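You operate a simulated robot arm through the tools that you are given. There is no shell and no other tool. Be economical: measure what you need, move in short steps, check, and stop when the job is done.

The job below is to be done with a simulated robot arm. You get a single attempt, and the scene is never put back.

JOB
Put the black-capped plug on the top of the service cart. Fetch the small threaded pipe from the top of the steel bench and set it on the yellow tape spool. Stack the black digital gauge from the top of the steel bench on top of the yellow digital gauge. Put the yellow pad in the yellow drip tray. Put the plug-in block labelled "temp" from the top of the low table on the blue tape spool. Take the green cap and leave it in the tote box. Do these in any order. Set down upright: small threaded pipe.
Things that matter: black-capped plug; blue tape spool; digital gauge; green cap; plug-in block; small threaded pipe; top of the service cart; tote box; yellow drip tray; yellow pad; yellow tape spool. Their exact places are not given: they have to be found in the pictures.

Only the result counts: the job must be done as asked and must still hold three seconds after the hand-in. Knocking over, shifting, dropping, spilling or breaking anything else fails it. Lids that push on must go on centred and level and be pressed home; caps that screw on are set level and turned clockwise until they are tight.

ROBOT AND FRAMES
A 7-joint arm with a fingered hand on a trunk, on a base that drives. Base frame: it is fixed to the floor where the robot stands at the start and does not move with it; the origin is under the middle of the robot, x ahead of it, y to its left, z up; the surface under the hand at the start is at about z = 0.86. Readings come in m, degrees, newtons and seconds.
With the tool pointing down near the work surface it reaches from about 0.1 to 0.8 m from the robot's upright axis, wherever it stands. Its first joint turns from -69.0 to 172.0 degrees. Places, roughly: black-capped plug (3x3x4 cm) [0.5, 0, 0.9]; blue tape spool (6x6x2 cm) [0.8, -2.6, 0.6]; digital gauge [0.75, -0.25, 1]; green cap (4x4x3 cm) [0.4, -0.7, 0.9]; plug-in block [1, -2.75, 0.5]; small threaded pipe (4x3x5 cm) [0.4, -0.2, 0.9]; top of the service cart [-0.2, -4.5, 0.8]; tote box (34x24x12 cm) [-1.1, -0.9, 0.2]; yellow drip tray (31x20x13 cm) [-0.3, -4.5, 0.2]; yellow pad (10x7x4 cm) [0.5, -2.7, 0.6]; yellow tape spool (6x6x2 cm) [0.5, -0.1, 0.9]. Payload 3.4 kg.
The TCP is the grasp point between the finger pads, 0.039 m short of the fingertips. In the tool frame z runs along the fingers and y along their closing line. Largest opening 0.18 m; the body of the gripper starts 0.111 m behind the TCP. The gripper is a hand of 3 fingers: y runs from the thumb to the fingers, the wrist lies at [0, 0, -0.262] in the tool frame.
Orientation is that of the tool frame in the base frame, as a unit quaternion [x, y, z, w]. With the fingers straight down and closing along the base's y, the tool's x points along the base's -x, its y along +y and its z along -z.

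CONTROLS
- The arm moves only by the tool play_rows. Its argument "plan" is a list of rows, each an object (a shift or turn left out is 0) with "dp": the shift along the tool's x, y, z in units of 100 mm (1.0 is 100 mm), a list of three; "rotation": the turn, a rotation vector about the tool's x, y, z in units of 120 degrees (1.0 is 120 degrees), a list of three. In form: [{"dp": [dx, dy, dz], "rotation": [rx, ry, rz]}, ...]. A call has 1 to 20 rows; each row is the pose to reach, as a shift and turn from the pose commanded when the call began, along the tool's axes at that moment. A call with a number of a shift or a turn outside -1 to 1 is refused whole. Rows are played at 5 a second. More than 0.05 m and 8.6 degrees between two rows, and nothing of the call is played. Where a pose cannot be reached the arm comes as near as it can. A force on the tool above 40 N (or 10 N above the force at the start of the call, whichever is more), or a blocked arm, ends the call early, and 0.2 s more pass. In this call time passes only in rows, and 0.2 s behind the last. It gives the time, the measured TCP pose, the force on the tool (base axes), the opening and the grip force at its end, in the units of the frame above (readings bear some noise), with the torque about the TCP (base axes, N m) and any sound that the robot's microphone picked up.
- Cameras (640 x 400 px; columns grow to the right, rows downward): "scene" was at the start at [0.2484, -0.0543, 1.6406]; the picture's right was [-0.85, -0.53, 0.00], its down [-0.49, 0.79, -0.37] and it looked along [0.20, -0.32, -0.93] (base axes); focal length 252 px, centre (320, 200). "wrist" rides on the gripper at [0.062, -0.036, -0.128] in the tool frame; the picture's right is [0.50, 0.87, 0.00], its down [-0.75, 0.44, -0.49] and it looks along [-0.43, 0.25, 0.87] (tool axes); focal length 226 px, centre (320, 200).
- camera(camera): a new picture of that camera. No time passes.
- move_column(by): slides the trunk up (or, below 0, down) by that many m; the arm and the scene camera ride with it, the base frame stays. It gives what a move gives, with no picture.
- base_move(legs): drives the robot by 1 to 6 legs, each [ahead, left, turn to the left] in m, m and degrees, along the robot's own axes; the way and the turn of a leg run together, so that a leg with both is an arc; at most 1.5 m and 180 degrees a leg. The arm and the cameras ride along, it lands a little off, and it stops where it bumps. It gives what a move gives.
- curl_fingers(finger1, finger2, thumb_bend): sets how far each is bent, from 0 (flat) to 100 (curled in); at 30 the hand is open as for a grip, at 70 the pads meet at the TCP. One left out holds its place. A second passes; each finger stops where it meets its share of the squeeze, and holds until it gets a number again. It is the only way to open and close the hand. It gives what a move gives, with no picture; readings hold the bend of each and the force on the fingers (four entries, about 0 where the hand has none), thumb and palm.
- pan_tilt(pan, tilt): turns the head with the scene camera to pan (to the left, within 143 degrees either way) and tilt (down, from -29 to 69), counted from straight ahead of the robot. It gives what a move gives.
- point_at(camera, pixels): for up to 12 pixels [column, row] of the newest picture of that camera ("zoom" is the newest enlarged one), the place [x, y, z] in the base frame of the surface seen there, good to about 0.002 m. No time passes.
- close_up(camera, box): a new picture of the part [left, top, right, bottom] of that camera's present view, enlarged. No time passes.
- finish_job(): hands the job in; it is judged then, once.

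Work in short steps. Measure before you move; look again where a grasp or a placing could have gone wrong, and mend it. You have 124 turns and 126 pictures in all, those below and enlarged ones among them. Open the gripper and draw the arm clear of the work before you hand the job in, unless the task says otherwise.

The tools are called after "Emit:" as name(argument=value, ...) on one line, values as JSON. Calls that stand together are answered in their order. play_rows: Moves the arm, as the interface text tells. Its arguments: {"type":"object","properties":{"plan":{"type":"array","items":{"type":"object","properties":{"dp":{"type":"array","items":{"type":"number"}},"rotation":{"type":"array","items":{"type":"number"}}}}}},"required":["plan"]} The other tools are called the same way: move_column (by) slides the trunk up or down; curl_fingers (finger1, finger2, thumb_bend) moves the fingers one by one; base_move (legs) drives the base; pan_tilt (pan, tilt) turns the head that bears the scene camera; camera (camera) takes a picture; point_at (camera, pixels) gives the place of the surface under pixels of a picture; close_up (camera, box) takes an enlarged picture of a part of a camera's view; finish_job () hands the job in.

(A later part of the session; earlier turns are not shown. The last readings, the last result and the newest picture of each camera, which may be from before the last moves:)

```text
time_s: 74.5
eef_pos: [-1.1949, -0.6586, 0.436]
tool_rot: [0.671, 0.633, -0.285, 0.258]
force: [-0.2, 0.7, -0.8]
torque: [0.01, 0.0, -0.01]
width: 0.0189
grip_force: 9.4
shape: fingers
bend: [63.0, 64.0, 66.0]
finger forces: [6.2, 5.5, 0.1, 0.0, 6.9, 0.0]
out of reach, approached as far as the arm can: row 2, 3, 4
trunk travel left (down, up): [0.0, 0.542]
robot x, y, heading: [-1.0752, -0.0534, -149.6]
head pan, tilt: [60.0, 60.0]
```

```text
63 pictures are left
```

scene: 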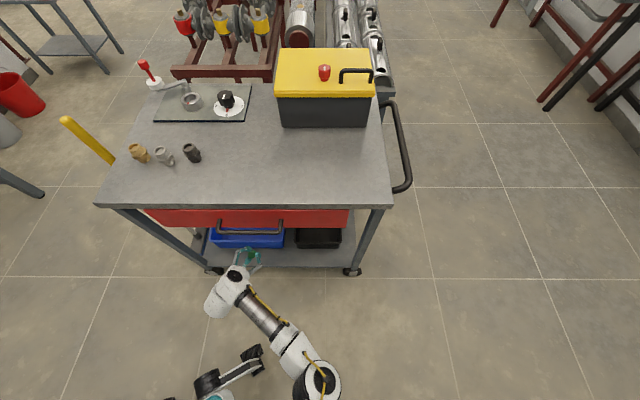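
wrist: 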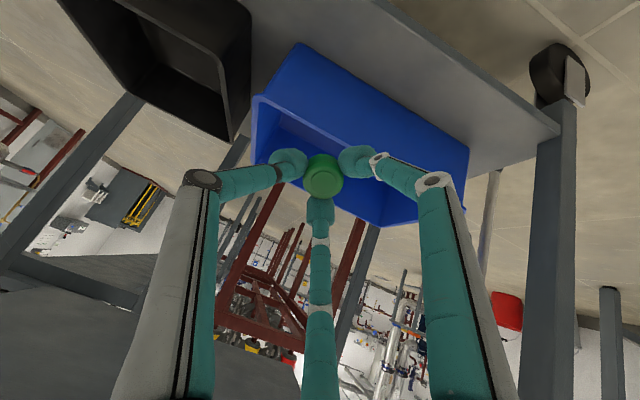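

The arm is stretched out at 45°. Before driving the base nearer I check the heights of the wrist and forearm against the drawer.

Emit:
point_at(camera="scene", pixels=[[233, 272], [228, 285], [215, 303], [240, 283], [255, 305], [275, 325], [300, 355], [320, 375], [244, 258], [250, 227], [225, 222], [245, 240]])

Emit:
point_at(camera="wrist", pixels=[[290, 60], [360, 100], [440, 150], [262, 100], [330, 130], [400, 215], [466, 160]])

```text
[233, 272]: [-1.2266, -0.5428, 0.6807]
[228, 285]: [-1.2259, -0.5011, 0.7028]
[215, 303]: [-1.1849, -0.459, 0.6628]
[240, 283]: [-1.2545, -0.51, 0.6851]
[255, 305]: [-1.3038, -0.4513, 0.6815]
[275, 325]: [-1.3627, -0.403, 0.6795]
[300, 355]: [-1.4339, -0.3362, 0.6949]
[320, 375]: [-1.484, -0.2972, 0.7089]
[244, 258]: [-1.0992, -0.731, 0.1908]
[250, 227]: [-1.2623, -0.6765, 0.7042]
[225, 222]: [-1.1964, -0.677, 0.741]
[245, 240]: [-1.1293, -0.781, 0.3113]
```

```text
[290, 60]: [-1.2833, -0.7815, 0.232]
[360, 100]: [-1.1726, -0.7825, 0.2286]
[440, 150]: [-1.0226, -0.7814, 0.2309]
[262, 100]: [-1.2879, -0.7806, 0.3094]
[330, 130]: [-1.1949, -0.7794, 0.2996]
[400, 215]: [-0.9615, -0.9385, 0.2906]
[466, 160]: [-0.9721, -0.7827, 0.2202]
```

The drawer underside is ~0.70 and wrist top 0.68–0.70, so I must lower the hand ~6 cm too. First the base moves 0.1 m towards the cart, then the hand lowers.

Emit:
base_move(legs=[[0.016, 0.106, 0]])

Emit:
play_rows(plan=[{"dp": [0.2, 0, 0.2]}, {"dp": [0.42, 0, 0.42]}, {"dp": [0.42, 0, 0.42]}])

Emit:
camera(camera="scene")

Emit:
camera(camera="wrist")

```text
time_s: 75.6
eef_pos: [-1.1616, -0.7483, 0.4415]
tool_rot: [0.671, 0.632, -0.286, 0.263]
force: [-0.5, 0.2, 0.2]
torque: [-0.01, 0.0, 0.04]
width: 0.0191
grip_force: 8.8
shape: fingers
bend: [63.0, 64.0, 66.0]
finger forces: [6.3, 5.4, 0.0, 0.1, 6.9, 0.0]
trunk travel left (down, up): [0.0, 0.542]
robot x, y, heading: [-1.0391, -0.1493, -149.6]
head pan, tilt: [60.0, 60.0]
```

```text
time_s: 76.4
eef_pos: [-1.1701, -0.7511, 0.3808]
tool_rot: [0.67, 0.638, -0.283, 0.253]
force: [0.1, -0.3, -0.6]
torque: [0.04, 0.02, 0.0]
width: 0.019
grip_force: 9.7
shape: fingers
bend: [63.0, 64.0, 66.0]
finger forces: [6.3, 5.3, 0.0, 0.0, 6.9, 0.0]
out of reach, approached as far as the arm can: row 1, 2, 3
trunk travel left (down, up): [0.0, 0.542]
robot x, y, heading: [-1.0419, -0.1531, -149.7]
head pan, tilt: [60.0, 60.0]
```

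```text
62 pictures are left
```

scene: 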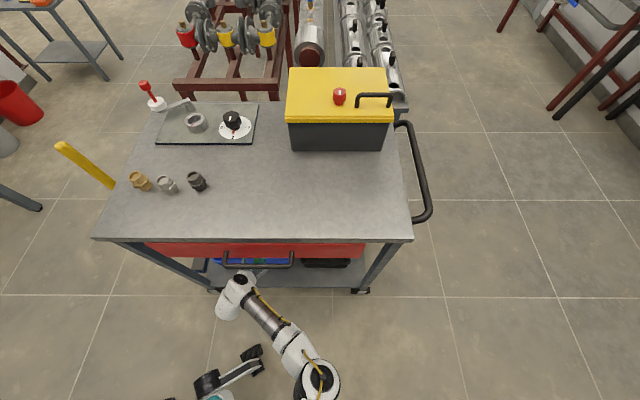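

```text
61 pictures are left
```

wrist: 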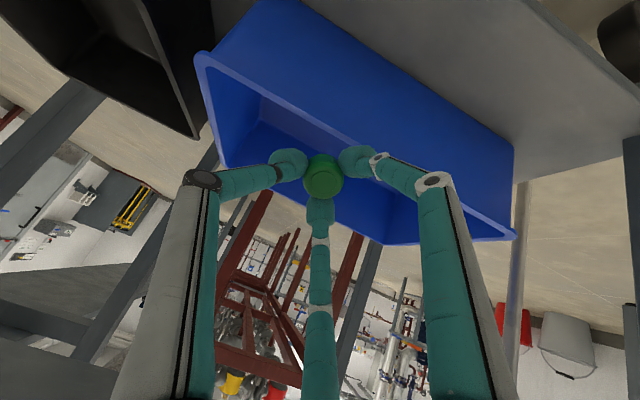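

I verify the wrist height and finger clearance to the rim before the last 0.1 m.

Emit:
point_at(camera="scene", pixels=[[240, 278], [233, 292], [250, 290], [265, 305], [290, 340], [255, 262], [290, 262], [225, 262], [262, 240]])

Emit:
point_at(camera="wrist", pixels=[[430, 180], [430, 230], [400, 178], [355, 160], [440, 330], [340, 130], [470, 185], [325, 180]])

```text
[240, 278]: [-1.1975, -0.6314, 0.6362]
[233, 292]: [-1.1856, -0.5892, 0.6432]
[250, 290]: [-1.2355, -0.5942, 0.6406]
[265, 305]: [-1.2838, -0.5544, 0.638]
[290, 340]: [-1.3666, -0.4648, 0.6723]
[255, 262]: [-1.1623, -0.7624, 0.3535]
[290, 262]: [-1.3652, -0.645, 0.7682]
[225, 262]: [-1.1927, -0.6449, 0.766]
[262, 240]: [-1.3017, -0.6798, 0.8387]
```

```text
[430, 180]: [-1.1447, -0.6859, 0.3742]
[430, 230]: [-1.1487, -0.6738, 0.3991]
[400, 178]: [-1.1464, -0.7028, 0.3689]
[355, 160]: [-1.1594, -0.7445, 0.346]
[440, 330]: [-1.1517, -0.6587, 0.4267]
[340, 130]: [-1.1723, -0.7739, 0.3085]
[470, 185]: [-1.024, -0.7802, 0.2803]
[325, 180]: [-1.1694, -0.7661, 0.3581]
```

Clearances are fine (wrist top 0.64, drawer 0.70+). I drive 0.11 m further in, then slide along the tool axis.

Emit:
base_move(legs=[[0.04, 0.112, 0]])

Emit:
play_rows(plan=[{"dp": [0.05, 0, 0.2]}, {"dp": [0.1, 0, 0.4]}, {"dp": [0.1, 0, 0.4]}])

Emit:
camera(camera="wrist")

```text
time_s: 77.7
eef_pos: [-1.1572, -0.856, 0.3877]
tool_rot: [0.671, 0.634, -0.284, 0.259]
force: [-0.2, 0.1, -0.4]
torque: [0.02, -0.01, 0.03]
width: 0.0188
grip_force: 9.1
shape: fingers
bend: [63.0, 64.0, 66.0]
finger forces: [6.3, 5.4, 0.1, 0.1, 6.9, 0.0]
trunk travel left (down, up): [0.0, 0.542]
robot x, y, heading: [-1.0197, -0.2585, -149.6]
head pan, tilt: [60.0, 60.0]
```

```text
time_s: 78.5
eef_pos: [-1.1696, -0.8761, 0.3543]
tool_rot: [0.67, 0.64, -0.282, 0.249]
force: [0.1, -0.4, -0.6]
torque: [0.02, 0.01, -0.02]
width: 0.0189
grip_force: 9.2
shape: fingers
bend: [63.0, 64.0, 66.0]
finger forces: [6.4, 5.4, 0.1, 0.1, 6.8, 0.0]
out of reach, approached as far as the arm can: row 1, 2, 3
trunk travel left (down, up): [0.0, 0.542]
robot x, y, heading: [-1.017, -0.267, -149.9]
head pan, tilt: [60.0, 60.0]
```

```text
60 pictures are left
```

wrist: 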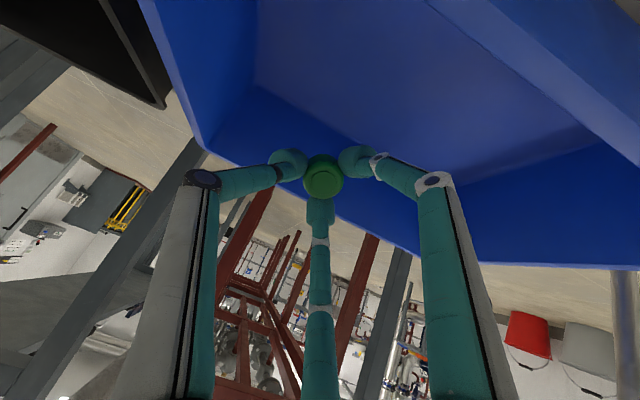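

The cap is over the tote's middle, ~0.13 m above its floor. I try to get lower still.

Emit:
play_rows(plan=[{"dp": [0.2, 0.1, 0.2]}, {"dp": [0.4, 0.1, 0.4]}, {"dp": [0.4, 0.1, 0.4]}])

Emit:
point_at(camera="wrist", pixels=[[325, 175], [325, 160], [360, 80], [340, 120]])

```text
time_s: 79.3
eef_pos: [-1.1817, -0.8667, 0.3099]
tool_rot: [0.67, 0.644, -0.274, 0.248]
force: [0.2, 0.0, 0.2]
torque: [0.03, 0.04, -0.06]
width: 0.0189
grip_force: 9.1
shape: fingers
bend: [63.0, 64.0, 66.0]
finger forces: [6.5, 5.4, 0.1, 0.0, 6.9, 0.0]
out of reach, approached as far as the arm can: row 1, 2, 3
trunk travel left (down, up): [0.0, 0.542]
robot x, y, heading: [-1.022, -0.2649, -149.5]
head pan, tilt: [60.0, 60.0]
```

```text
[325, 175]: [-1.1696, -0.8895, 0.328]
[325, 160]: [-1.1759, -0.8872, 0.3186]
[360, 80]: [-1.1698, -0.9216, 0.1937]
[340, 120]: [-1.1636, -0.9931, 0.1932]
```

Emit:
camera(camera="wrist")

Emit:
point_at(camera="wrist", pixels=[[430, 180], [430, 230], [440, 330], [400, 178], [480, 190], [560, 120], [325, 180]])

```text
59 pictures are left
```

wrist: 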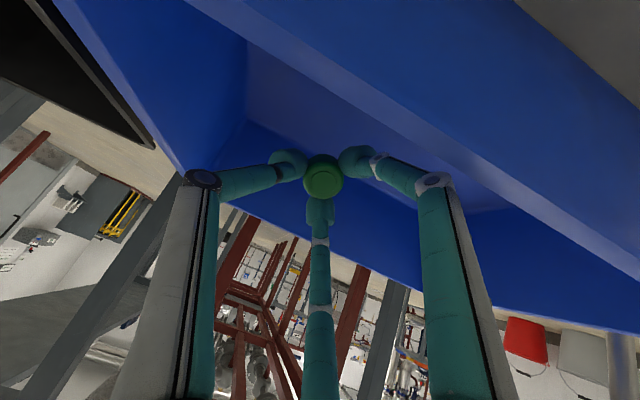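

```text
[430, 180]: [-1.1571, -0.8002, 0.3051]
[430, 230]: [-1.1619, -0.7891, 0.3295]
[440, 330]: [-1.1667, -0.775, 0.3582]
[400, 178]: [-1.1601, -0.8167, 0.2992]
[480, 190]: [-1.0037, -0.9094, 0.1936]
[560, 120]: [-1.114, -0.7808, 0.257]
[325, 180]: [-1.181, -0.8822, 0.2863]
```

The lower finger is ~2 cm from the rim. I shift 2 cm up-and-in, then release by opening modestly.

Emit:
play_rows(plan=[{"dp": [-0.15, 0, 0]}, {"dp": [-0.22, 0, 0]}])

Emit:
curl_fingers(finger1=56, finger2=56, thumb_bend=56)

Emit:
camera(camera="wrist")

```text
time_s: 79.9
eef_pos: [-1.19, -0.8782, 0.3285]
tool_rot: [0.67, 0.64, -0.282, 0.25]
force: [0.8, -0.1, -0.1]
torque: [0.02, -0.01, 0.0]
width: 0.0188
grip_force: 9.0
shape: fingers
bend: [63.0, 64.0, 66.0]
finger forces: [6.4, 5.3, 0.1, 0.0, 6.9, 0.1]
out of reach, approached as far as the arm can: row 1, 2
trunk travel left (down, up): [0.0, 0.542]
robot x, y, heading: [-1.0218, -0.2598, -149.5]
head pan, tilt: [60.0, 60.0]
```

```text
time_s: 80.9
eef_pos: [-1.1877, -0.8767, 0.3281]
tool_rot: [0.67, 0.64, -0.282, 0.251]
force: [-0.2, 0.2, -0.4]
torque: [-0.01, -0.06, -0.05]
width: 0.0486
grip_force: 0.1
shape: fingers
bend: [56.0, 56.0, 56.0]
finger forces: [0.1, 0.1, 0.1, 0.0, 0.0, 0.1]
trunk travel left (down, up): [0.0, 0.542]
robot x, y, heading: [-1.0186, -0.2607, -149.5]
head pan, tilt: [60.0, 60.0]
```

```text
58 pictures are left
```

wrist: 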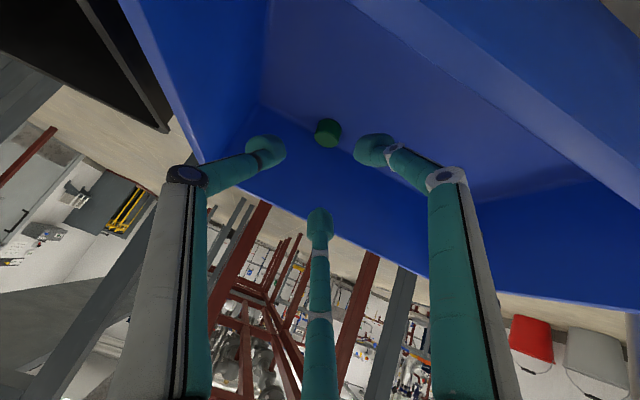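

The green cap lies in the tote. I withdraw along the same path: hand up slightly, then the base back out.

Emit:
play_rows(plan=[{"dp": [-0.15, 0, -0.2]}, {"dp": [-0.3, 0, -0.4]}])

Emit:
base_move(legs=[[-0.056, -0.22, 0], [0, -0.25, 0]])

Emit:
camera(camera="scene")

```text
time_s: 81.5
eef_pos: [-1.1867, -0.872, 0.3783]
tool_rot: [0.669, 0.638, -0.285, 0.251]
force: [0.1, 0.0, 0.1]
torque: [0.02, 0.0, 0.0]
width: 0.0485
grip_force: 0.2
shape: fingers
bend: [56.0, 56.0, 56.0]
finger forces: [0.0, 0.0, 0.0, 0.0, 0.0, 0.0]
trunk travel left (down, up): [0.0, 0.542]
robot x, y, heading: [-1.0198, -0.2625, -149.5]
head pan, tilt: [60.0, 60.0]
```

```text
time_s: 84.6
eef_pos: [-1.3697, -0.4469, 0.3724]
tool_rot: [0.668, 0.642, -0.282, 0.246]
force: [0.2, -0.1, -0.3]
torque: [0.03, 0.07, -0.03]
width: 0.0487
grip_force: 0.1
shape: fingers
bend: [56.0, 56.0, 56.0]
finger forces: [0.0, 0.0, 0.0, 0.0, 0.0, 0.0]
trunk travel left (down, up): [0.0, 0.542]
robot x, y, heading: [-1.2078, 0.1744, -149.4]
head pan, tilt: [60.0, 60.0]
```

```text
57 pictures are left
```

scene: 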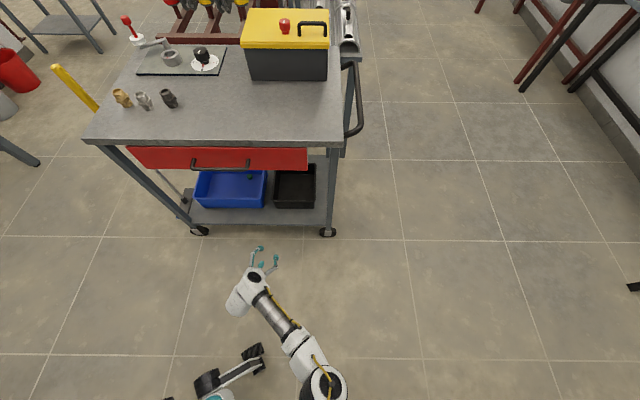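

The cap is visible in the tote. I raise the trunk, bring the hand upright and lift it before returning to the bench for the black-capped plug.

Emit:
move_column(by=0.25)

Emit:
play_rows(plan=[{"dp": [0, 0, -0.2], "rotation": [-0.003, 0.062, 0]}, {"dp": [0, 0, -0.4], "rotation": [-0.006, 0.124, 0]}, {"dp": [0, 0, -0.6], "rotation": [-0.009, 0.186, 0]}, {"dp": [0, 0, -0.8], "rotation": [-0.012, 0.248, 0]}, {"dp": [0, 0, -1.0], "rotation": [-0.015, 0.31, 0]}, {"dp": [0, 0, -1.0], "rotation": [-0.017, 0.369, 0]}])

Emit:
play_rows(plan=[{"dp": [0, 0, -0.4]}, {"dp": [0.2, 0, -0.8]}, {"dp": [0.4, 0, -1.0]}])

Emit:
play_rows(plan=[{"dp": [0, 0, -0.4]}, {"dp": [0.2, 0, -0.8]}, {"dp": [0.4, 0, -1.0]}])

Emit:
play_rows(plan=[{"dp": [0, 0, -0.4]}, {"dp": [0.2, 0, -0.8]}, {"dp": [0.4, 0, -1.0]}])

Emit:
pan_tilt(pan=140, tilt=35)

Emit:
camera(camera="scene")

```text
time_s: 87.2
eef_pos: [-1.3715, -0.4386, 0.6307]
tool_rot: [0.667, 0.639, -0.287, 0.254]
force: [0.2, 0.0, 0.5]
torque: [-0.04, -0.04, 0.02]
width: 0.0487
grip_force: 0.0
shape: fingers
bend: [56.0, 56.0, 56.0]
finger forces: [0.0, 0.0, 0.0, 0.0, 0.1, 0.1]
trunk travel left (down, up): [-0.25, 0.292]
robot x, y, heading: [-1.2079, 0.1689, -149.3]
head pan, tilt: [60.0, 60.0]
```

```text
time_s: 88.6
eef_pos: [-1.3875, -0.325, 0.691]
tool_rot: [0.722, 0.692, -0.001, 0.004]
force: [-0.5, 0.3, 0.5]
torque: [-0.01, -0.01, 0.0]
width: 0.0489
grip_force: 0.0
shape: fingers
bend: [56.0, 56.0, 56.0]
finger forces: [0.0, 0.0, 0.0, 0.0, 0.1, 0.0]
out of reach, approached as far as the arm can: row 4, 5, 6
trunk travel left (down, up): [-0.25, 0.292]
robot x, y, heading: [-1.2069, 0.1666, -149.6]
head pan, tilt: [60.0, 60.0]
```

```text
time_s: 89.4
eef_pos: [-1.3846, -0.2832, 0.7911]
tool_rot: [0.721, 0.693, -0.003, 0.004]
force: [-0.4, -0.6, -0.3]
torque: [0.01, -0.02, -0.01]
width: 0.0488
grip_force: 0.0
shape: fingers
bend: [56.0, 56.0, 56.0]
finger forces: [0.0, 0.1, 0.0, 0.0, 0.0, 0.0]
trunk travel left (down, up): [-0.25, 0.292]
robot x, y, heading: [-1.2101, 0.1656, -149.4]
head pan, tilt: [60.0, 60.0]
```

```text
time_s: 90.2
eef_pos: [-1.3825, -0.2428, 0.8926]
tool_rot: [0.721, 0.693, -0.003, 0.005]
force: [0.2, 0.2, -0.3]
torque: [0.01, 0.0, -0.05]
width: 0.0489
grip_force: 0.0
shape: fingers
bend: [56.0, 56.0, 56.0]
finger forces: [0.0, 0.0, 0.1, 0.1, 0.1, 0.0]
trunk travel left (down, up): [-0.25, 0.292]
robot x, y, heading: [-1.2099, 0.1674, -149.4]
head pan, tilt: [60.0, 60.0]
```

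```text
time_s: 91.0
eef_pos: [-1.38, -0.2021, 0.9895]
tool_rot: [0.721, 0.693, -0.003, 0.005]
force: [0.2, 0.0, -0.2]
torque: [-0.03, 0.03, -0.01]
width: 0.0488
grip_force: 0.0
shape: fingers
bend: [56.0, 56.0, 56.0]
finger forces: [0.1, 0.0, 0.0, 0.0, 0.1, 0.0]
trunk travel left (down, up): [-0.25, 0.292]
robot x, y, heading: [-1.2079, 0.1708, -149.6]
head pan, tilt: [60.0, 60.0]
```

```text
time_s: 92.5
eef_pos: [-1.3815, -0.204, 0.9895]
tool_rot: [0.72, 0.694, -0.003, 0.005]
force: [-0.2, -0.3, 0.5]
torque: [0.03, -0.01, -0.01]
width: 0.0488
grip_force: 0.1
shape: fingers
bend: [56.0, 56.0, 56.0]
finger forces: [0.0, 0.0, 0.0, 0.1, 0.1, 0.1]
trunk travel left (down, up): [-0.25, 0.292]
robot x, y, heading: [-1.2111, 0.1707, -149.4]
head pan, tilt: [140.0, 35.0]
```

```text
56 pictures are left
```

scene: 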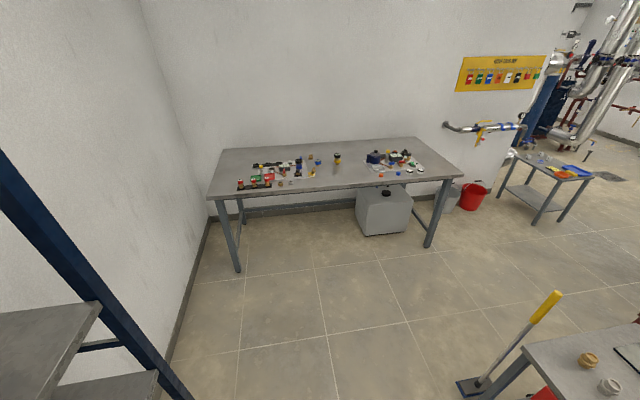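

Emit:
point_at(camera="scene", pixels=[[90, 310], [150, 385], [60, 250], [385, 215], [240, 250], [430, 230]])

Emit:
base_move(legs=[[0, 0, 149.4]])

```text
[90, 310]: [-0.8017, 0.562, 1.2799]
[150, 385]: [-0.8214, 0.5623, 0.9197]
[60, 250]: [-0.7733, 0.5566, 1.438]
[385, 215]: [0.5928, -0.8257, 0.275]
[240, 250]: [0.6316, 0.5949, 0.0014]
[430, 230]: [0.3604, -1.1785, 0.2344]
```

```text
time_s: 99.1
eef_pos: [-0.8718, 0.4036, 0.9894]
tool_rot: [-0.478, 0.878, 0.004, 0.003]
force: [0.7, -0.3, 1.3]
torque: [0.0, 0.0, 0.01]
width: 0.0489
grip_force: 0.0
shape: fingers
bend: [56.0, 56.0, 56.0]
finger forces: [0.0, 0.0, 0.0, 0.0, 0.0, 0.1]
trunk travel left (down, up): [-0.25, 0.292]
robot x, y, heading: [-1.2105, 0.1699, 0.2]
head pan, tilt: [140.0, 35.0]
```

A shelf stands at y=0.56, close to the hand; I lift the hand and drive right, then forward to the bench.

Emit:
base_move(legs=[[0, -0.4, 0]])

Emit:
play_rows(plan=[{"dp": [0, 0, -0.4]}, {"dp": [0, 0, -0.8]}, {"dp": [0, 0, -1.0]}])

Emit:
base_move(legs=[[1.22, 0, 0]])

Emit:
pan_tilt(pan=10, tilt=62)

Emit:
camera(camera="scene")

Emit:
camera(camera="wrist")

```text
time_s: 101.5
eef_pos: [-0.877, 0.0079, 0.9894]
tool_rot: [-0.478, 0.878, 0.002, 0.005]
force: [-0.2, 0.2, -0.3]
torque: [0.03, -0.03, -0.02]
width: 0.0488
grip_force: 0.0
shape: fingers
bend: [56.0, 56.0, 56.0]
finger forces: [0.0, 0.0, 0.0, 0.0, 0.0, 0.0]
trunk travel left (down, up): [-0.25, 0.292]
robot x, y, heading: [-1.2101, -0.2283, 0.0]
head pan, tilt: [140.0, 35.0]
```

```text
time_s: 102.3
eef_pos: [-0.8795, 0.0045, 1.0931]
tool_rot: [-0.478, 0.878, 0.002, 0.006]
force: [0.0, -0.6, -0.8]
torque: [-0.03, -0.02, 0.02]
width: 0.0487
grip_force: 0.1
shape: fingers
bend: [56.0, 56.0, 56.0]
finger forces: [0.0, 0.1, 0.0, 0.0, 0.0, 0.0]
trunk travel left (down, up): [-0.25, 0.292]
robot x, y, heading: [-1.2112, -0.2298, -0.0]
head pan, tilt: [140.0, 35.0]
```

```text
time_s: 108.6
eef_pos: [0.3568, 0.0134, 1.0919]
tool_rot: [-0.483, 0.876, 0.002, 0.007]
force: [-0.7, -0.2, 0.8]
torque: [-0.02, -0.02, 0.0]
width: 0.049
grip_force: 0.0
shape: fingers
bend: [56.0, 56.0, 56.0]
finger forces: [0.0, 0.0, 0.1, 0.1, 0.1, 0.0]
trunk travel left (down, up): [-0.25, 0.292]
robot x, y, heading: [0.0272, -0.2213, 0.5]
head pan, tilt: [140.0, 35.0]
```

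```text
time_s: 110.7
eef_pos: [0.3538, 0.0131, 1.092]
tool_rot: [-0.483, 0.876, 0.001, 0.008]
force: [-0.5, -0.4, 0.3]
torque: [-0.01, -0.02, 0.03]
width: 0.049
grip_force: 0.0
shape: fingers
bend: [56.0, 56.0, 56.0]
finger forces: [0.1, 0.0, 0.0, 0.1, 0.0, 0.1]
trunk travel left (down, up): [-0.25, 0.292]
robot x, y, heading: [0.0276, -0.2221, 0.8]
head pan, tilt: [10.0, 62.0]
```

```text
55 pictures are left
```

scene: 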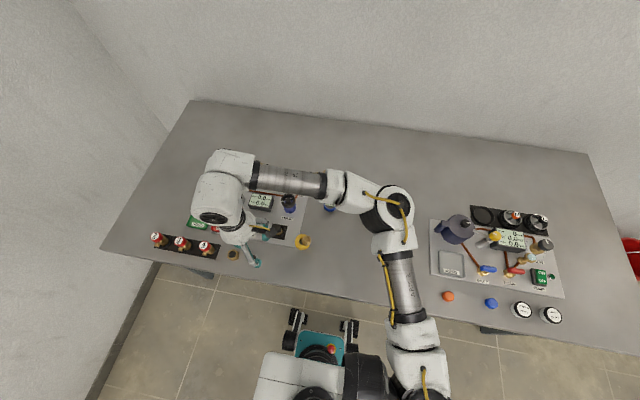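

```text
54 pictures are left
```

wrist: 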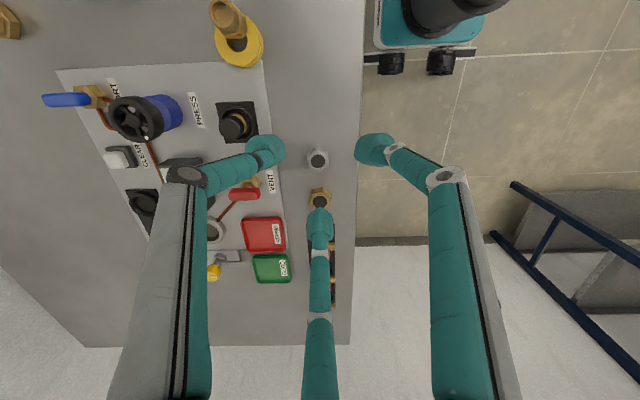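

I measure the plug, its socket rim and neighbours.

Emit:
close_up(camera="wrist", box=[180, 70, 300, 220])

Emit:
point_at(camera="zoom", pixels=[[305, 148], [320, 140], [290, 150], [330, 175], [345, 110], [285, 190], [350, 165], [320, 340], [400, 315], [140, 130]])

```text
2.67 times, centred on (240, 145) of wrist
```

zoom: 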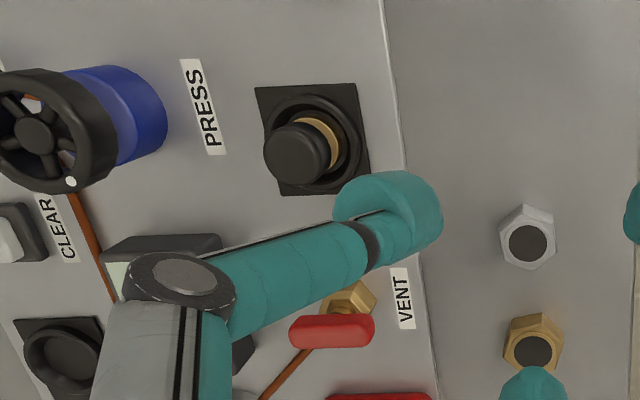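

```text
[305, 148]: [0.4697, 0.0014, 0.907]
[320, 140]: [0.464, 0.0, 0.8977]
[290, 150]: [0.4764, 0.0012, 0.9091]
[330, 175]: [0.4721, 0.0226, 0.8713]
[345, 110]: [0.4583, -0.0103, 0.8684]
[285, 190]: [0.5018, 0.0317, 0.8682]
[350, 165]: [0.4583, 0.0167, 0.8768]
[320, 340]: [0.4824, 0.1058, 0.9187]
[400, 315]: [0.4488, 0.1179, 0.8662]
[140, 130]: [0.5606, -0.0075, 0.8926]
```

Plug cap centre ≈(0.4755,0.004), top 0.909, socket rim ~0.877. I move above it and re-measure.

Emit:
play_rows(plan=[{"dp": [-0.2, -0.38, 0.1]}, {"dp": [-0.4, -0.76, 0.3]}, {"dp": [-0.57, -1.0, 0.6]}, {"dp": [-0.57, -1.0, 0.9]}, {"dp": [-0.57, -1.0, 0.9]}])

Emit:
close_up(camera="wrist", box=[240, 100, 400, 220])

```text
time_s: 111.9
eef_pos: [0.4733, 0.0092, 1.0033]
tool_rot: [-0.482, 0.876, 0.001, 0.007]
force: [0.4, -0.8, 0.6]
torque: [0.01, -0.02, -0.01]
width: 0.0487
grip_force: 0.0
shape: fingers
bend: [56.0, 56.0, 56.0]
finger forces: [0.0, 0.1, 0.1, 0.0, 0.0, 0.0]
trunk travel left (down, up): [-0.25, 0.292]
robot x, y, heading: [0.0269, -0.22, 0.6]
head pan, tilt: [10.0, 62.0]
```

```text
3.33 times, centred on (320, 160) of wrist
```

zoom: 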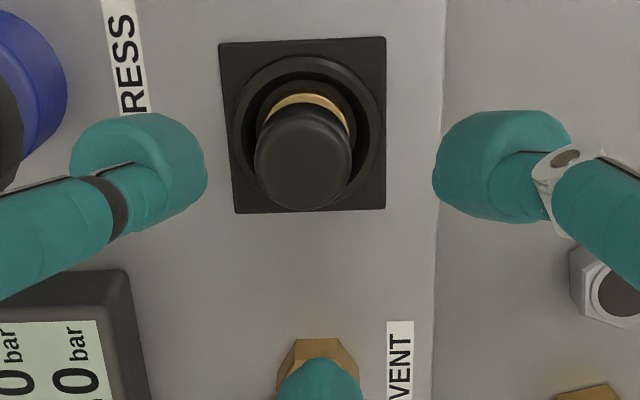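

The cap sits ~6 mm further along -tool y. I correct, descend to TCP z≈0.925, and close.

Emit:
curl_fingers(finger1=58, finger2=58, thumb_bend=58)

Emit:
play_rows(plan=[{"dp": [0, -0.06, 0.1]}, {"dp": [0, -0.06, 0.45]}, {"dp": [0, -0.06, 0.6]}, {"dp": [0, -0.06, 0.6]}])

Emit:
close_up(camera="wrist", box=[240, 100, 400, 220])

```text
time_s: 112.9
eef_pos: [0.4742, 0.0079, 1.0036]
tool_rot: [-0.482, 0.876, 0.002, 0.006]
force: [-0.6, 0.2, -0.6]
torque: [0.01, 0.0, 0.01]
width: 0.0457
grip_force: 0.0
shape: fingers
bend: [57.0, 57.0, 57.0]
finger forces: [0.0, 0.1, 0.0, 0.0, 0.1, 0.0]
trunk travel left (down, up): [-0.25, 0.292]
robot x, y, heading: [0.0282, -0.2263, 0.5]
head pan, tilt: [10.0, 62.0]
```

```text
time_s: 113.9
eef_pos: [0.4759, 0.0052, 0.9436]
tool_rot: [-0.483, 0.876, 0.001, 0.008]
force: [-0.8, -0.2, 0.6]
torque: [0.0, 0.03, -0.04]
width: 0.0457
grip_force: 0.0
shape: fingers
bend: [57.0, 57.0, 57.0]
finger forces: [0.0, 0.1, 0.0, 0.0, 0.0, 0.0]
trunk travel left (down, up): [-0.25, 0.292]
robot x, y, heading: [0.0276, -0.2262, 0.6]
head pan, tilt: [10.0, 62.0]
```

```text
3.33 times, centred on (320, 160) of wrist
```

zoom: 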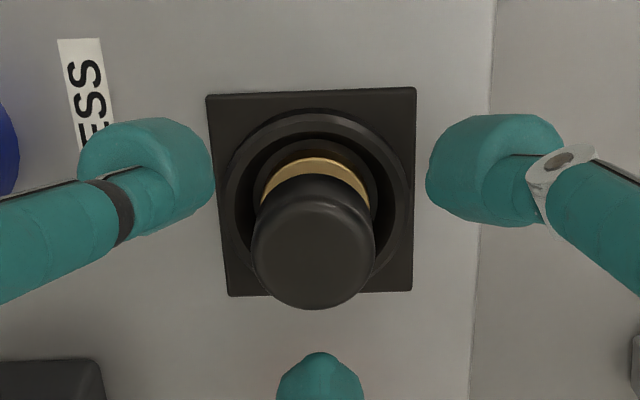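

Nearly centred; 2 mm more and 18 mm down, then close and lift gently.

Emit:
play_rows(plan=[{"dp": [0, -0.02, 0.1]}, {"dp": [0, -0.02, 0.18]}, {"dp": [0, -0.02, 0.18]}])

Emit:
curl_fingers(finger1=72, finger2=72, thumb_bend=72)

Emit:
play_rows(plan=[{"dp": [0, 0, -0.05]}, {"dp": [0, 0, -0.15]}, {"dp": [0, 0, -0.3]}, {"dp": [0, 0, -0.5]}, {"dp": [0, 0, -0.8]}, {"dp": [0, 0, -1.0]}])

Emit:
camera(camera="wrist")

```text
time_s: 114.7
eef_pos: [0.4779, 0.0041, 0.9253]
tool_rot: [-0.483, 0.876, 0.002, 0.006]
force: [0.0, 0.4, -0.2]
torque: [0.03, 0.03, -0.02]
width: 0.0457
grip_force: 0.0
shape: fingers
bend: [57.0, 57.0, 57.0]
finger forces: [0.0, 0.0, 0.1, 0.1, 0.0, 0.0]
trunk travel left (down, up): [-0.25, 0.292]
robot x, y, heading: [0.0268, -0.2236, 0.6]
head pan, tilt: [10.0, 62.0]
```

```text
time_s: 115.7
eef_pos: [0.4785, 0.0045, 0.926]
tool_rot: [-0.483, 0.876, 0.002, 0.007]
force: [-0.4, -0.3, 0.2]
torque: [-0.01, -0.05, 0.0]
width: 0.0098
grip_force: 11.4
shape: fingers
bend: [68.0, 68.0, 68.0]
finger forces: [8.3, 8.2, 0.0, 0.0, 6.9, 0.1]
trunk travel left (down, up): [-0.25, 0.292]
robot x, y, heading: [0.0285, -0.2231, 0.4]
head pan, tilt: [10.0, 62.0]
```

```text
time_s: 117.1
eef_pos: [0.477, 0.0056, 1.0249]
tool_rot: [-0.483, 0.875, 0.002, 0.007]
force: [-0.4, 0.3, 0.1]
torque: [0.03, 0.01, -0.03]
width: 0.0095
grip_force: 11.4
shape: fingers
bend: [68.0, 68.0, 68.0]
finger forces: [8.1, 8.1, 0.1, 0.0, 6.8, 0.0]
trunk travel left (down, up): [-0.25, 0.292]
robot x, y, heading: [0.031, -0.2245, 0.4]
head pan, tilt: [10.0, 62.0]
```

```text
50 pictures are left
```

wrist: 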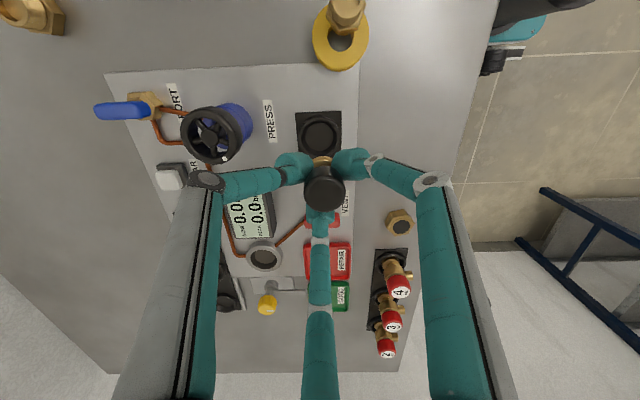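

The plug is out and held. I raise it, back off and turn right to face along -y, then look ahead.

Emit:
play_rows(plan=[{"dp": [0, 0, -0.4]}, {"dp": [0, 0, -0.8]}, {"dp": [0, 0, -1.0]}])

Emit:
base_move(legs=[[-0.35, 0, 0], [0, 0, -90]])

Emit:
pan_tilt(pan=0, tilt=32)

Emit:
camera(camera="scene")

```text
time_s: 117.9
eef_pos: [0.4774, 0.0035, 1.1262]
tool_rot: [-0.482, 0.876, 0.001, 0.007]
force: [0.1, -0.2, -0.4]
torque: [-0.03, 0.02, 0.02]
width: 0.0098
grip_force: 10.8
shape: fingers
bend: [68.0, 68.0, 68.0]
finger forces: [7.9, 7.9, 0.0, 0.0, 6.7, 0.1]
trunk travel left (down, up): [-0.25, 0.292]
robot x, y, heading: [0.0305, -0.2292, 1.0]
head pan, tilt: [10.0, 62.0]
```

```text
time_s: 124.0
eef_pos: [-0.1014, -0.6758, 1.1261]
tool_rot: [0.28, 0.96, -0.004, 0.006]
force: [-0.3, -1.0, 0.1]
torque: [0.01, 0.0, -0.05]
width: 0.009
grip_force: 11.1
shape: fingers
bend: [68.0, 68.0, 68.0]
finger forces: [7.0, 7.8, 0.1, 0.0, 7.5, 0.1]
trunk travel left (down, up): [-0.25, 0.292]
robot x, y, heading: [-0.3266, -0.2253, -89.4]
head pan, tilt: [10.0, 62.0]
```

```text
time_s: 125.0
eef_pos: [-0.1014, -0.6734, 1.1266]
tool_rot: [0.283, 0.959, -0.006, 0.006]
force: [0.2, -0.5, -0.7]
torque: [0.0, -0.04, 0.01]
width: 0.009
grip_force: 11.3
shape: fingers
bend: [68.0, 68.0, 68.0]
finger forces: [7.1, 8.0, 0.1, 0.0, 7.5, 0.0]
trunk travel left (down, up): [-0.25, 0.292]
robot x, y, heading: [-0.3257, -0.2291, -89.6]
head pan, tilt: [0.0, 32.0]
```

```text
49 pictures are left
```

scene: 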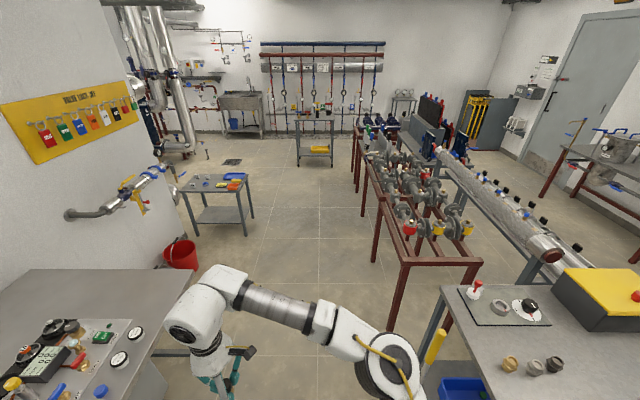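

The aisle ahead is free between the low table (215,200) and the red frame (375–395). I measure edges of both and the cart.

Emit:
point_at(camera="scene", pixels=[[253, 213], [243, 234], [194, 234], [373, 260], [390, 328], [360, 215], [405, 258], [299, 143], [333, 144], [316, 142], [320, 149], [300, 166]])

Emit:
close_up(camera="scene", box=[280, 110, 350, 180])

Emit:
close_up(camera="scene", box=[170, 160, 270, 240])

```text
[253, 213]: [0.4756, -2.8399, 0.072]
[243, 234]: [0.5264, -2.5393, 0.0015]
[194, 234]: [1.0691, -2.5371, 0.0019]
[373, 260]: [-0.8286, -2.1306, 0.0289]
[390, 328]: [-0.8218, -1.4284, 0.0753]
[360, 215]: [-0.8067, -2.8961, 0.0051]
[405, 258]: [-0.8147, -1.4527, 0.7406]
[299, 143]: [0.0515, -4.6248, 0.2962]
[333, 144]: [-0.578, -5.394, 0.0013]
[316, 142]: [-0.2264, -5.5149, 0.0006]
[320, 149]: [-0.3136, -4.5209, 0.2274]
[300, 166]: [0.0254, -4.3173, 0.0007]
```

```text
5.71 times, centred on (315, 145) of scene
```

zoom: 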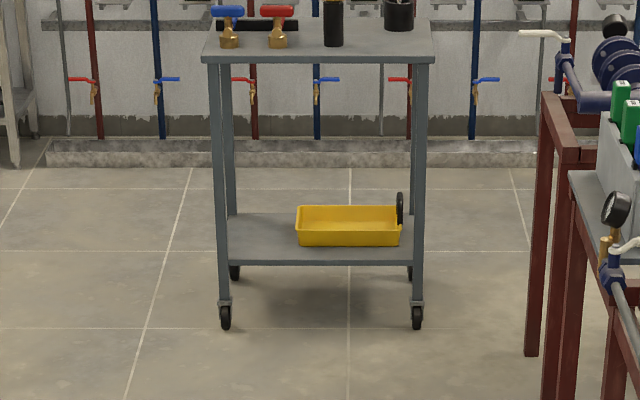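

```text
5.00 times, centred on (220, 200) of scene
```

zoom: 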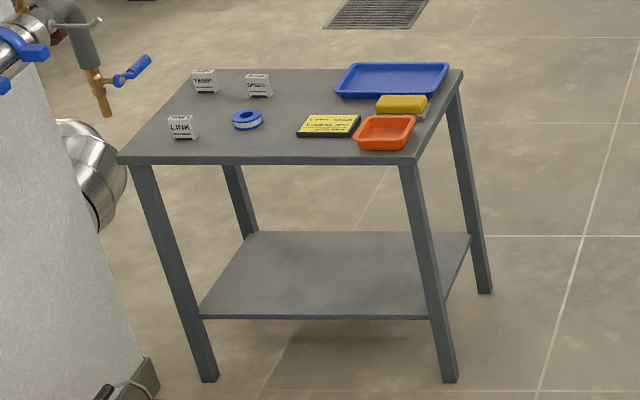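

The cart is open on all sides with the tray on its lower shelf. I check the elbow's clearance, then drive down the aisle.

Emit:
point_at(camera="scene", pixels=[[390, 360], [410, 385], [365, 375], [420, 185], [430, 130], [465, 235]])

Emit:
base_move(legs=[[0.3, 0.12, 0], [1.5, 0, 0]])

```text
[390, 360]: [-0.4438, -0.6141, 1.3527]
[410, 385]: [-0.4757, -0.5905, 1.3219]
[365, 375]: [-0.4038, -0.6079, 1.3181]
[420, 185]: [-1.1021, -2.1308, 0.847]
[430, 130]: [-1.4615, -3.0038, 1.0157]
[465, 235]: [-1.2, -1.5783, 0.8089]
```

```text
time_s: 134.1
eef_pos: [0.0875, -2.437, 1.1267]
tool_rot: [0.259, 0.966, -0.006, 0.006]
force: [0.3, -0.3, -1.1]
torque: [0.02, 0.02, -0.01]
width: 0.0093
grip_force: 11.3
shape: fingers
bend: [68.0, 68.0, 68.0]
finger forces: [7.2, 8.0, 0.1, 0.0, 7.9, 0.0]
trunk travel left (down, up): [-0.25, 0.292]
robot x, y, heading: [-0.1557, -2.0029, -87.1]
head pan, tilt: [0.0, 32.0]
```

Heading drifted to -87°, so I turn back 3° and continue 1.65 m towards the cart.

Emit:
base_move(legs=[[0, 0, -2.9], [0.85, 0, 0], [0.8, 0, 0]])

Emit:
pan_tilt(pan=0, tilt=45)

Emit:
camera(camera="scene")

```text
time_s: 142.9
eef_pos: [0.0927, -4.1021, 1.128]
tool_rot: [0.275, 0.961, -0.007, 0.006]
force: [-0.5, -0.1, -1.2]
torque: [-0.02, -0.03, 0.01]
width: 0.0091
grip_force: 11.4
shape: fingers
bend: [68.0, 68.0, 68.0]
finger forces: [7.2, 8.1, 0.1, 0.1, 7.9, 0.0]
trunk travel left (down, up): [-0.25, 0.292]
robot x, y, heading: [-0.1361, -3.6609, -89.3]
head pan, tilt: [0.0, 32.0]
```

```text
time_s: 143.7
eef_pos: [0.0929, -4.098, 1.1295]
tool_rot: [0.274, 0.962, -0.008, 0.008]
force: [0.6, -0.7, -0.5]
torque: [0.0, -0.03, 0.02]
width: 0.0092
grip_force: 11.1
shape: fingers
bend: [68.0, 68.0, 68.0]
finger forces: [7.2, 8.1, 0.1, 0.0, 7.9, 0.0]
trunk travel left (down, up): [-0.25, 0.292]
robot x, y, heading: [-0.1374, -3.6613, -89.0]
head pan, tilt: [0.0, 45.0]
```

```text
46 pictures are left
```

scene: 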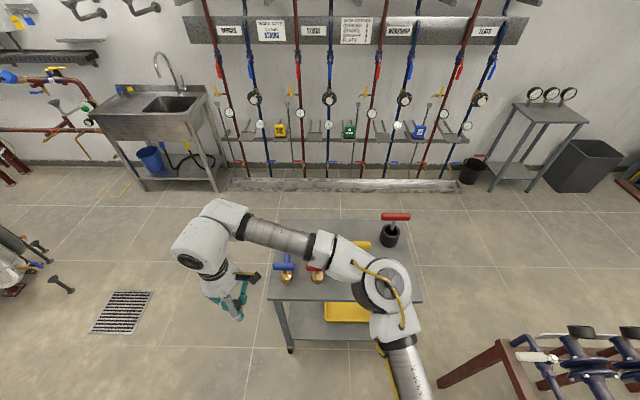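

Emit:
camera(camera="wrist")

Emit:
point_at(camera="scene", pixels=[[270, 298], [286, 296], [286, 268], [317, 272], [391, 235], [300, 240], [320, 235], [345, 313], [330, 306], [366, 313], [420, 300], [282, 225]])

```text
45 pictures are left
```

wrist: 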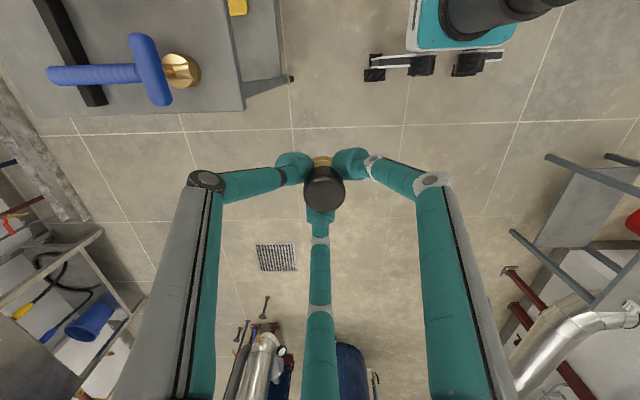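

```text
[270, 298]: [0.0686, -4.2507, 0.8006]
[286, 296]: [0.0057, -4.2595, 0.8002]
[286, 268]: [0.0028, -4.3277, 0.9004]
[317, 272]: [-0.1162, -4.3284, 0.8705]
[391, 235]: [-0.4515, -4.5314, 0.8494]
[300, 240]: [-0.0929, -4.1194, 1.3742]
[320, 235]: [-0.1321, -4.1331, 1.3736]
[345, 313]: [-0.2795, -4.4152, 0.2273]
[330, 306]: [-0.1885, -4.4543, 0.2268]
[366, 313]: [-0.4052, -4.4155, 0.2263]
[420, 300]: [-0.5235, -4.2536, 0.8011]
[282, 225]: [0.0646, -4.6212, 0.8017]
```

Cart top z=0.80, with two valves front-left and a can back-right; the front-middle/right is hidden by the arm. I strafe right 0.25 m and look again.

Emit:
base_move(legs=[[0, -0.25, 0]])

Emit:
camera(camera="scene")

Emit:
camera(camera="wrist")

```text
time_s: 145.5
eef_pos: [-0.1354, -4.101, 1.1271]
tool_rot: [0.272, 0.962, -0.011, 0.0]
force: [0.6, 1.1, -1.3]
torque: [-0.09, 0.05, 0.01]
width: 0.0091
grip_force: 11.8
shape: fingers
bend: [68.0, 68.0, 68.0]
finger forces: [7.2, 8.0, 0.0, 0.0, 8.1, 0.0]
trunk travel left (down, up): [-0.25, 0.292]
robot x, y, heading: [-0.3829, -3.6659, -88.6]
head pan, tilt: [0.0, 45.0]
```

```text
44 pictures are left
```

scene: 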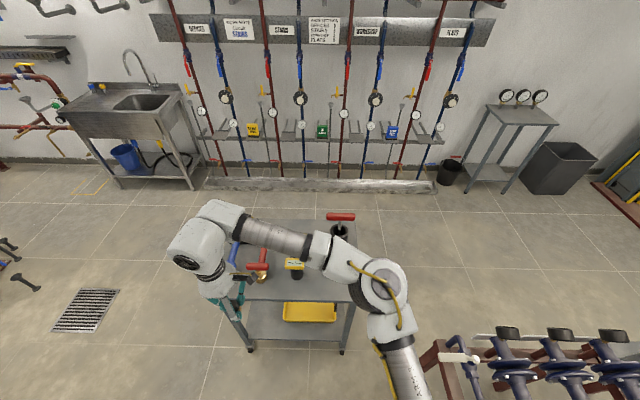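

```text
43 pictures are left
```

wrist: 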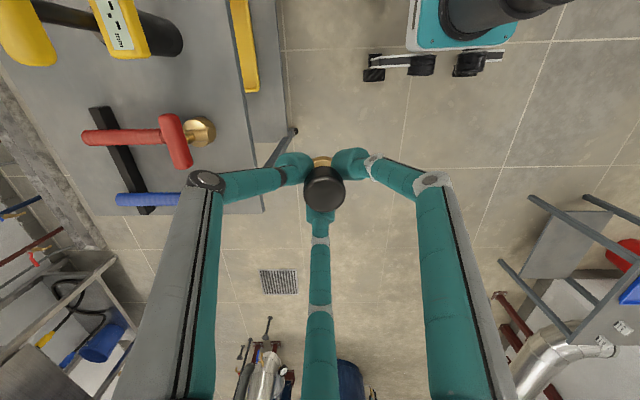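

I measure free spots between the yellow tool, red valve and the right front.

Emit:
point_at(camera="scene", pixels=[[296, 265], [297, 277], [262, 278], [322, 285], [340, 292], [325, 272], [345, 300], [340, 232], [245, 295], [310, 310], [305, 318]])

Emit:
point_at(camera="wrist", pixels=[[205, 75], [150, 85], [130, 50], [200, 130], [235, 60], [170, 55]])

Emit:
close_up(camera="scene", box=[210, 210, 370, 350])

```text
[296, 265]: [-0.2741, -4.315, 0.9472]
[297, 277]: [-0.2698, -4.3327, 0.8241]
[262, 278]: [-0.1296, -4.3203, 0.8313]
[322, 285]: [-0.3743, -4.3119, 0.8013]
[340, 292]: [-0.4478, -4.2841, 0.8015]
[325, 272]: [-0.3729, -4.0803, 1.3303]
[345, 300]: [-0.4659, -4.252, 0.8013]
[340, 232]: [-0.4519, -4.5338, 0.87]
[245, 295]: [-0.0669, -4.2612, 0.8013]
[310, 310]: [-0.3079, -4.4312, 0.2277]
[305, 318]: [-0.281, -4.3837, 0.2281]
```

```text
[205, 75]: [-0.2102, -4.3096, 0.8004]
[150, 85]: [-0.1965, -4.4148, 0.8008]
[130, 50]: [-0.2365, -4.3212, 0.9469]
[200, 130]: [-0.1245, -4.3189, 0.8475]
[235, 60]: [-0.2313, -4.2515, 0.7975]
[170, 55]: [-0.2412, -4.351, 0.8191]
```

```text
2.86 times, centred on (290, 280) of scene
```

zoom: 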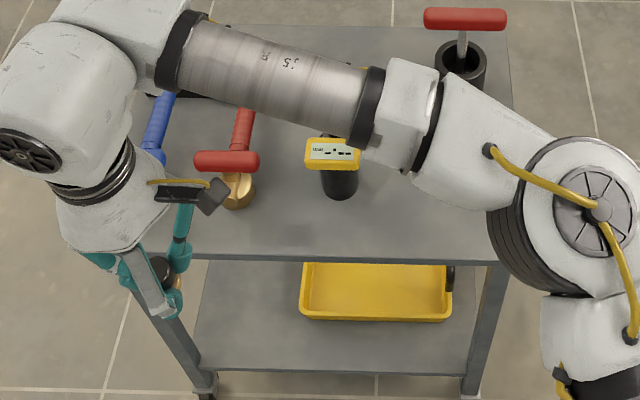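

Free spot: (-0.435,-4.32), clear of the yellow tester (-0.27) and edges. I carry the plug there at height in four calls.

Emit:
play_rows(plan=[{"dp": [0.18, -0.43, 0]}, {"dp": [0.36, -0.86, 0]}])

Emit:
play_rows(plan=[{"dp": [0.18, -0.43, 0]}, {"dp": [0.36, -0.86, 0]}])

Emit:
play_rows(plan=[{"dp": [0.18, -0.43, 0]}, {"dp": [0.36, -0.86, 0]}])

Emit:
play_rows(plan=[{"dp": [0.18, -0.43, 0]}, {"dp": [0.34, -0.84, 0]}, {"dp": [0.34, -0.84, 0]}])

Emit:
camera(camera="wrist")

```text
time_s: 146.1
eef_pos: [-0.2328, -4.155, 1.1305]
tool_rot: [0.272, 0.962, -0.009, 0.009]
force: [0.2, -0.5, -1.5]
torque: [0.07, -0.02, 0.02]
width: 0.0093
grip_force: 11.9
shape: fingers
bend: [68.0, 68.0, 68.0]
finger forces: [7.2, 8.2, 0.1, 0.0, 8.4, 0.0]
trunk travel left (down, up): [-0.25, 0.292]
robot x, y, heading: [-0.3834, -3.6682, -88.8]
head pan, tilt: [0.0, 45.0]
```

```text
time_s: 146.7
eef_pos: [-0.3138, -4.2096, 1.1321]
tool_rot: [0.273, 0.962, -0.008, 0.01]
force: [-0.8, 0.2, -0.2]
torque: [0.04, -0.07, -0.04]
width: 0.009
grip_force: 12.1
shape: fingers
bend: [68.0, 68.0, 68.0]
finger forces: [7.0, 8.2, 0.0, 0.0, 8.6, 0.0]
trunk travel left (down, up): [-0.25, 0.292]
robot x, y, heading: [-0.384, -3.6678, -89.0]
head pan, tilt: [0.0, 45.0]
```

```text
time_s: 147.3
eef_pos: [-0.3692, -4.2631, 1.1322]
tool_rot: [0.271, 0.962, -0.011, 0.003]
force: [-0.3, 0.2, -0.5]
torque: [0.0, 0.01, 0.02]
width: 0.0089
grip_force: 11.7
shape: fingers
bend: [68.0, 68.0, 68.0]
finger forces: [7.0, 8.3, 0.0, 0.0, 8.8, 0.0]
trunk travel left (down, up): [-0.25, 0.292]
robot x, y, heading: [-0.3853, -3.667, -88.7]
head pan, tilt: [0.0, 45.0]
```

```text
time_s: 148.1
eef_pos: [-0.443, -4.317, 1.132]
tool_rot: [0.271, 0.962, -0.011, 0.005]
force: [0.5, 1.1, -0.8]
torque: [-0.05, 0.03, -0.03]
width: 0.009
grip_force: 12.3
shape: fingers
bend: [69.0, 68.0, 69.0]
finger forces: [6.9, 8.3, 0.1, 0.0, 9.1, 0.0]
trunk travel left (down, up): [-0.25, 0.292]
robot x, y, heading: [-0.3815, -3.669, -88.8]
head pan, tilt: [0.0, 45.0]
```

```text
41 pictures are left
```

wrist: 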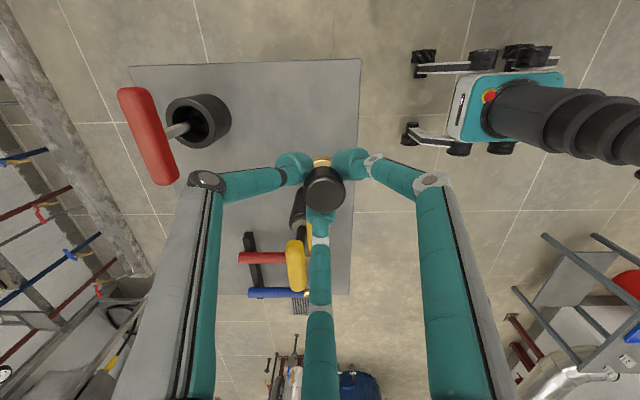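

I check the yellow tester's nearest parts against the finger pointing at it before descending.

Emit:
point_at(camera="wrist", pixels=[[297, 200], [297, 215], [295, 245], [305, 235], [322, 185], [322, 160], [340, 130], [310, 130]])

Emit:
play_rows(plan=[{"dp": [0, 0, 0.4]}, {"dp": [0, 0, 0.8]}, {"dp": [0, 0, 1.0]}, {"dp": [0, 0, 1.0]}])

Emit:
camera(camera="wrist")

```text
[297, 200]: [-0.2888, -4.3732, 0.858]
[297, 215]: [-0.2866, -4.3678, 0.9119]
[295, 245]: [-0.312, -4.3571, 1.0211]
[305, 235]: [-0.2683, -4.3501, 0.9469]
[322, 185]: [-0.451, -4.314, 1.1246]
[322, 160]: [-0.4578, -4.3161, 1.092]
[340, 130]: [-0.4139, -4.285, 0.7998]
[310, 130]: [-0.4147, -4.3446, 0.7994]
```

```text
time_s: 149.1
eef_pos: [-0.4483, -4.3184, 1.0339]
tool_rot: [0.272, 0.962, -0.011, 0.006]
force: [0.3, -0.8, -0.5]
torque: [-0.03, -0.01, 0.03]
width: 0.0091
grip_force: 12.1
shape: fingers
bend: [69.0, 68.0, 69.0]
finger forces: [6.9, 8.4, 0.1, 0.1, 9.1, 0.0]
trunk travel left (down, up): [-0.25, 0.292]
robot x, y, heading: [-0.3805, -3.6662, -88.6]
head pan, tilt: [0.0, 45.0]
```

```text
40 pictures are left
```

wrist: 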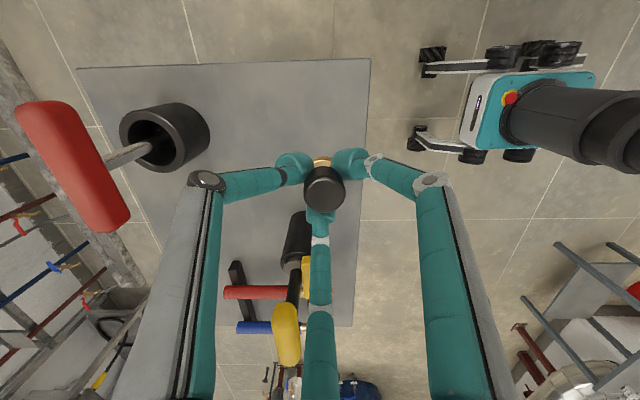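

The tester has a tall part near x≈-0.31. I measure it exactly.

Emit:
point_at(camera="wrist", pixels=[[286, 310], [286, 335], [280, 360], [296, 335], [275, 335], [298, 230], [305, 275], [290, 290], [366, 100], [360, 250]])

```text
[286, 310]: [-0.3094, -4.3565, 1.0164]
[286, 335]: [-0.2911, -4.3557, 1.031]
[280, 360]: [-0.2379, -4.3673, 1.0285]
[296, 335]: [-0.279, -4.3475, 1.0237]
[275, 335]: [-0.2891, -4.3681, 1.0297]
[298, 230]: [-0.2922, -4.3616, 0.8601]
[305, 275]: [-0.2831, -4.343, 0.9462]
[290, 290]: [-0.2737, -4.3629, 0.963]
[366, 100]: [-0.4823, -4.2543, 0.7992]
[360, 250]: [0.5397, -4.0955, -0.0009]
```

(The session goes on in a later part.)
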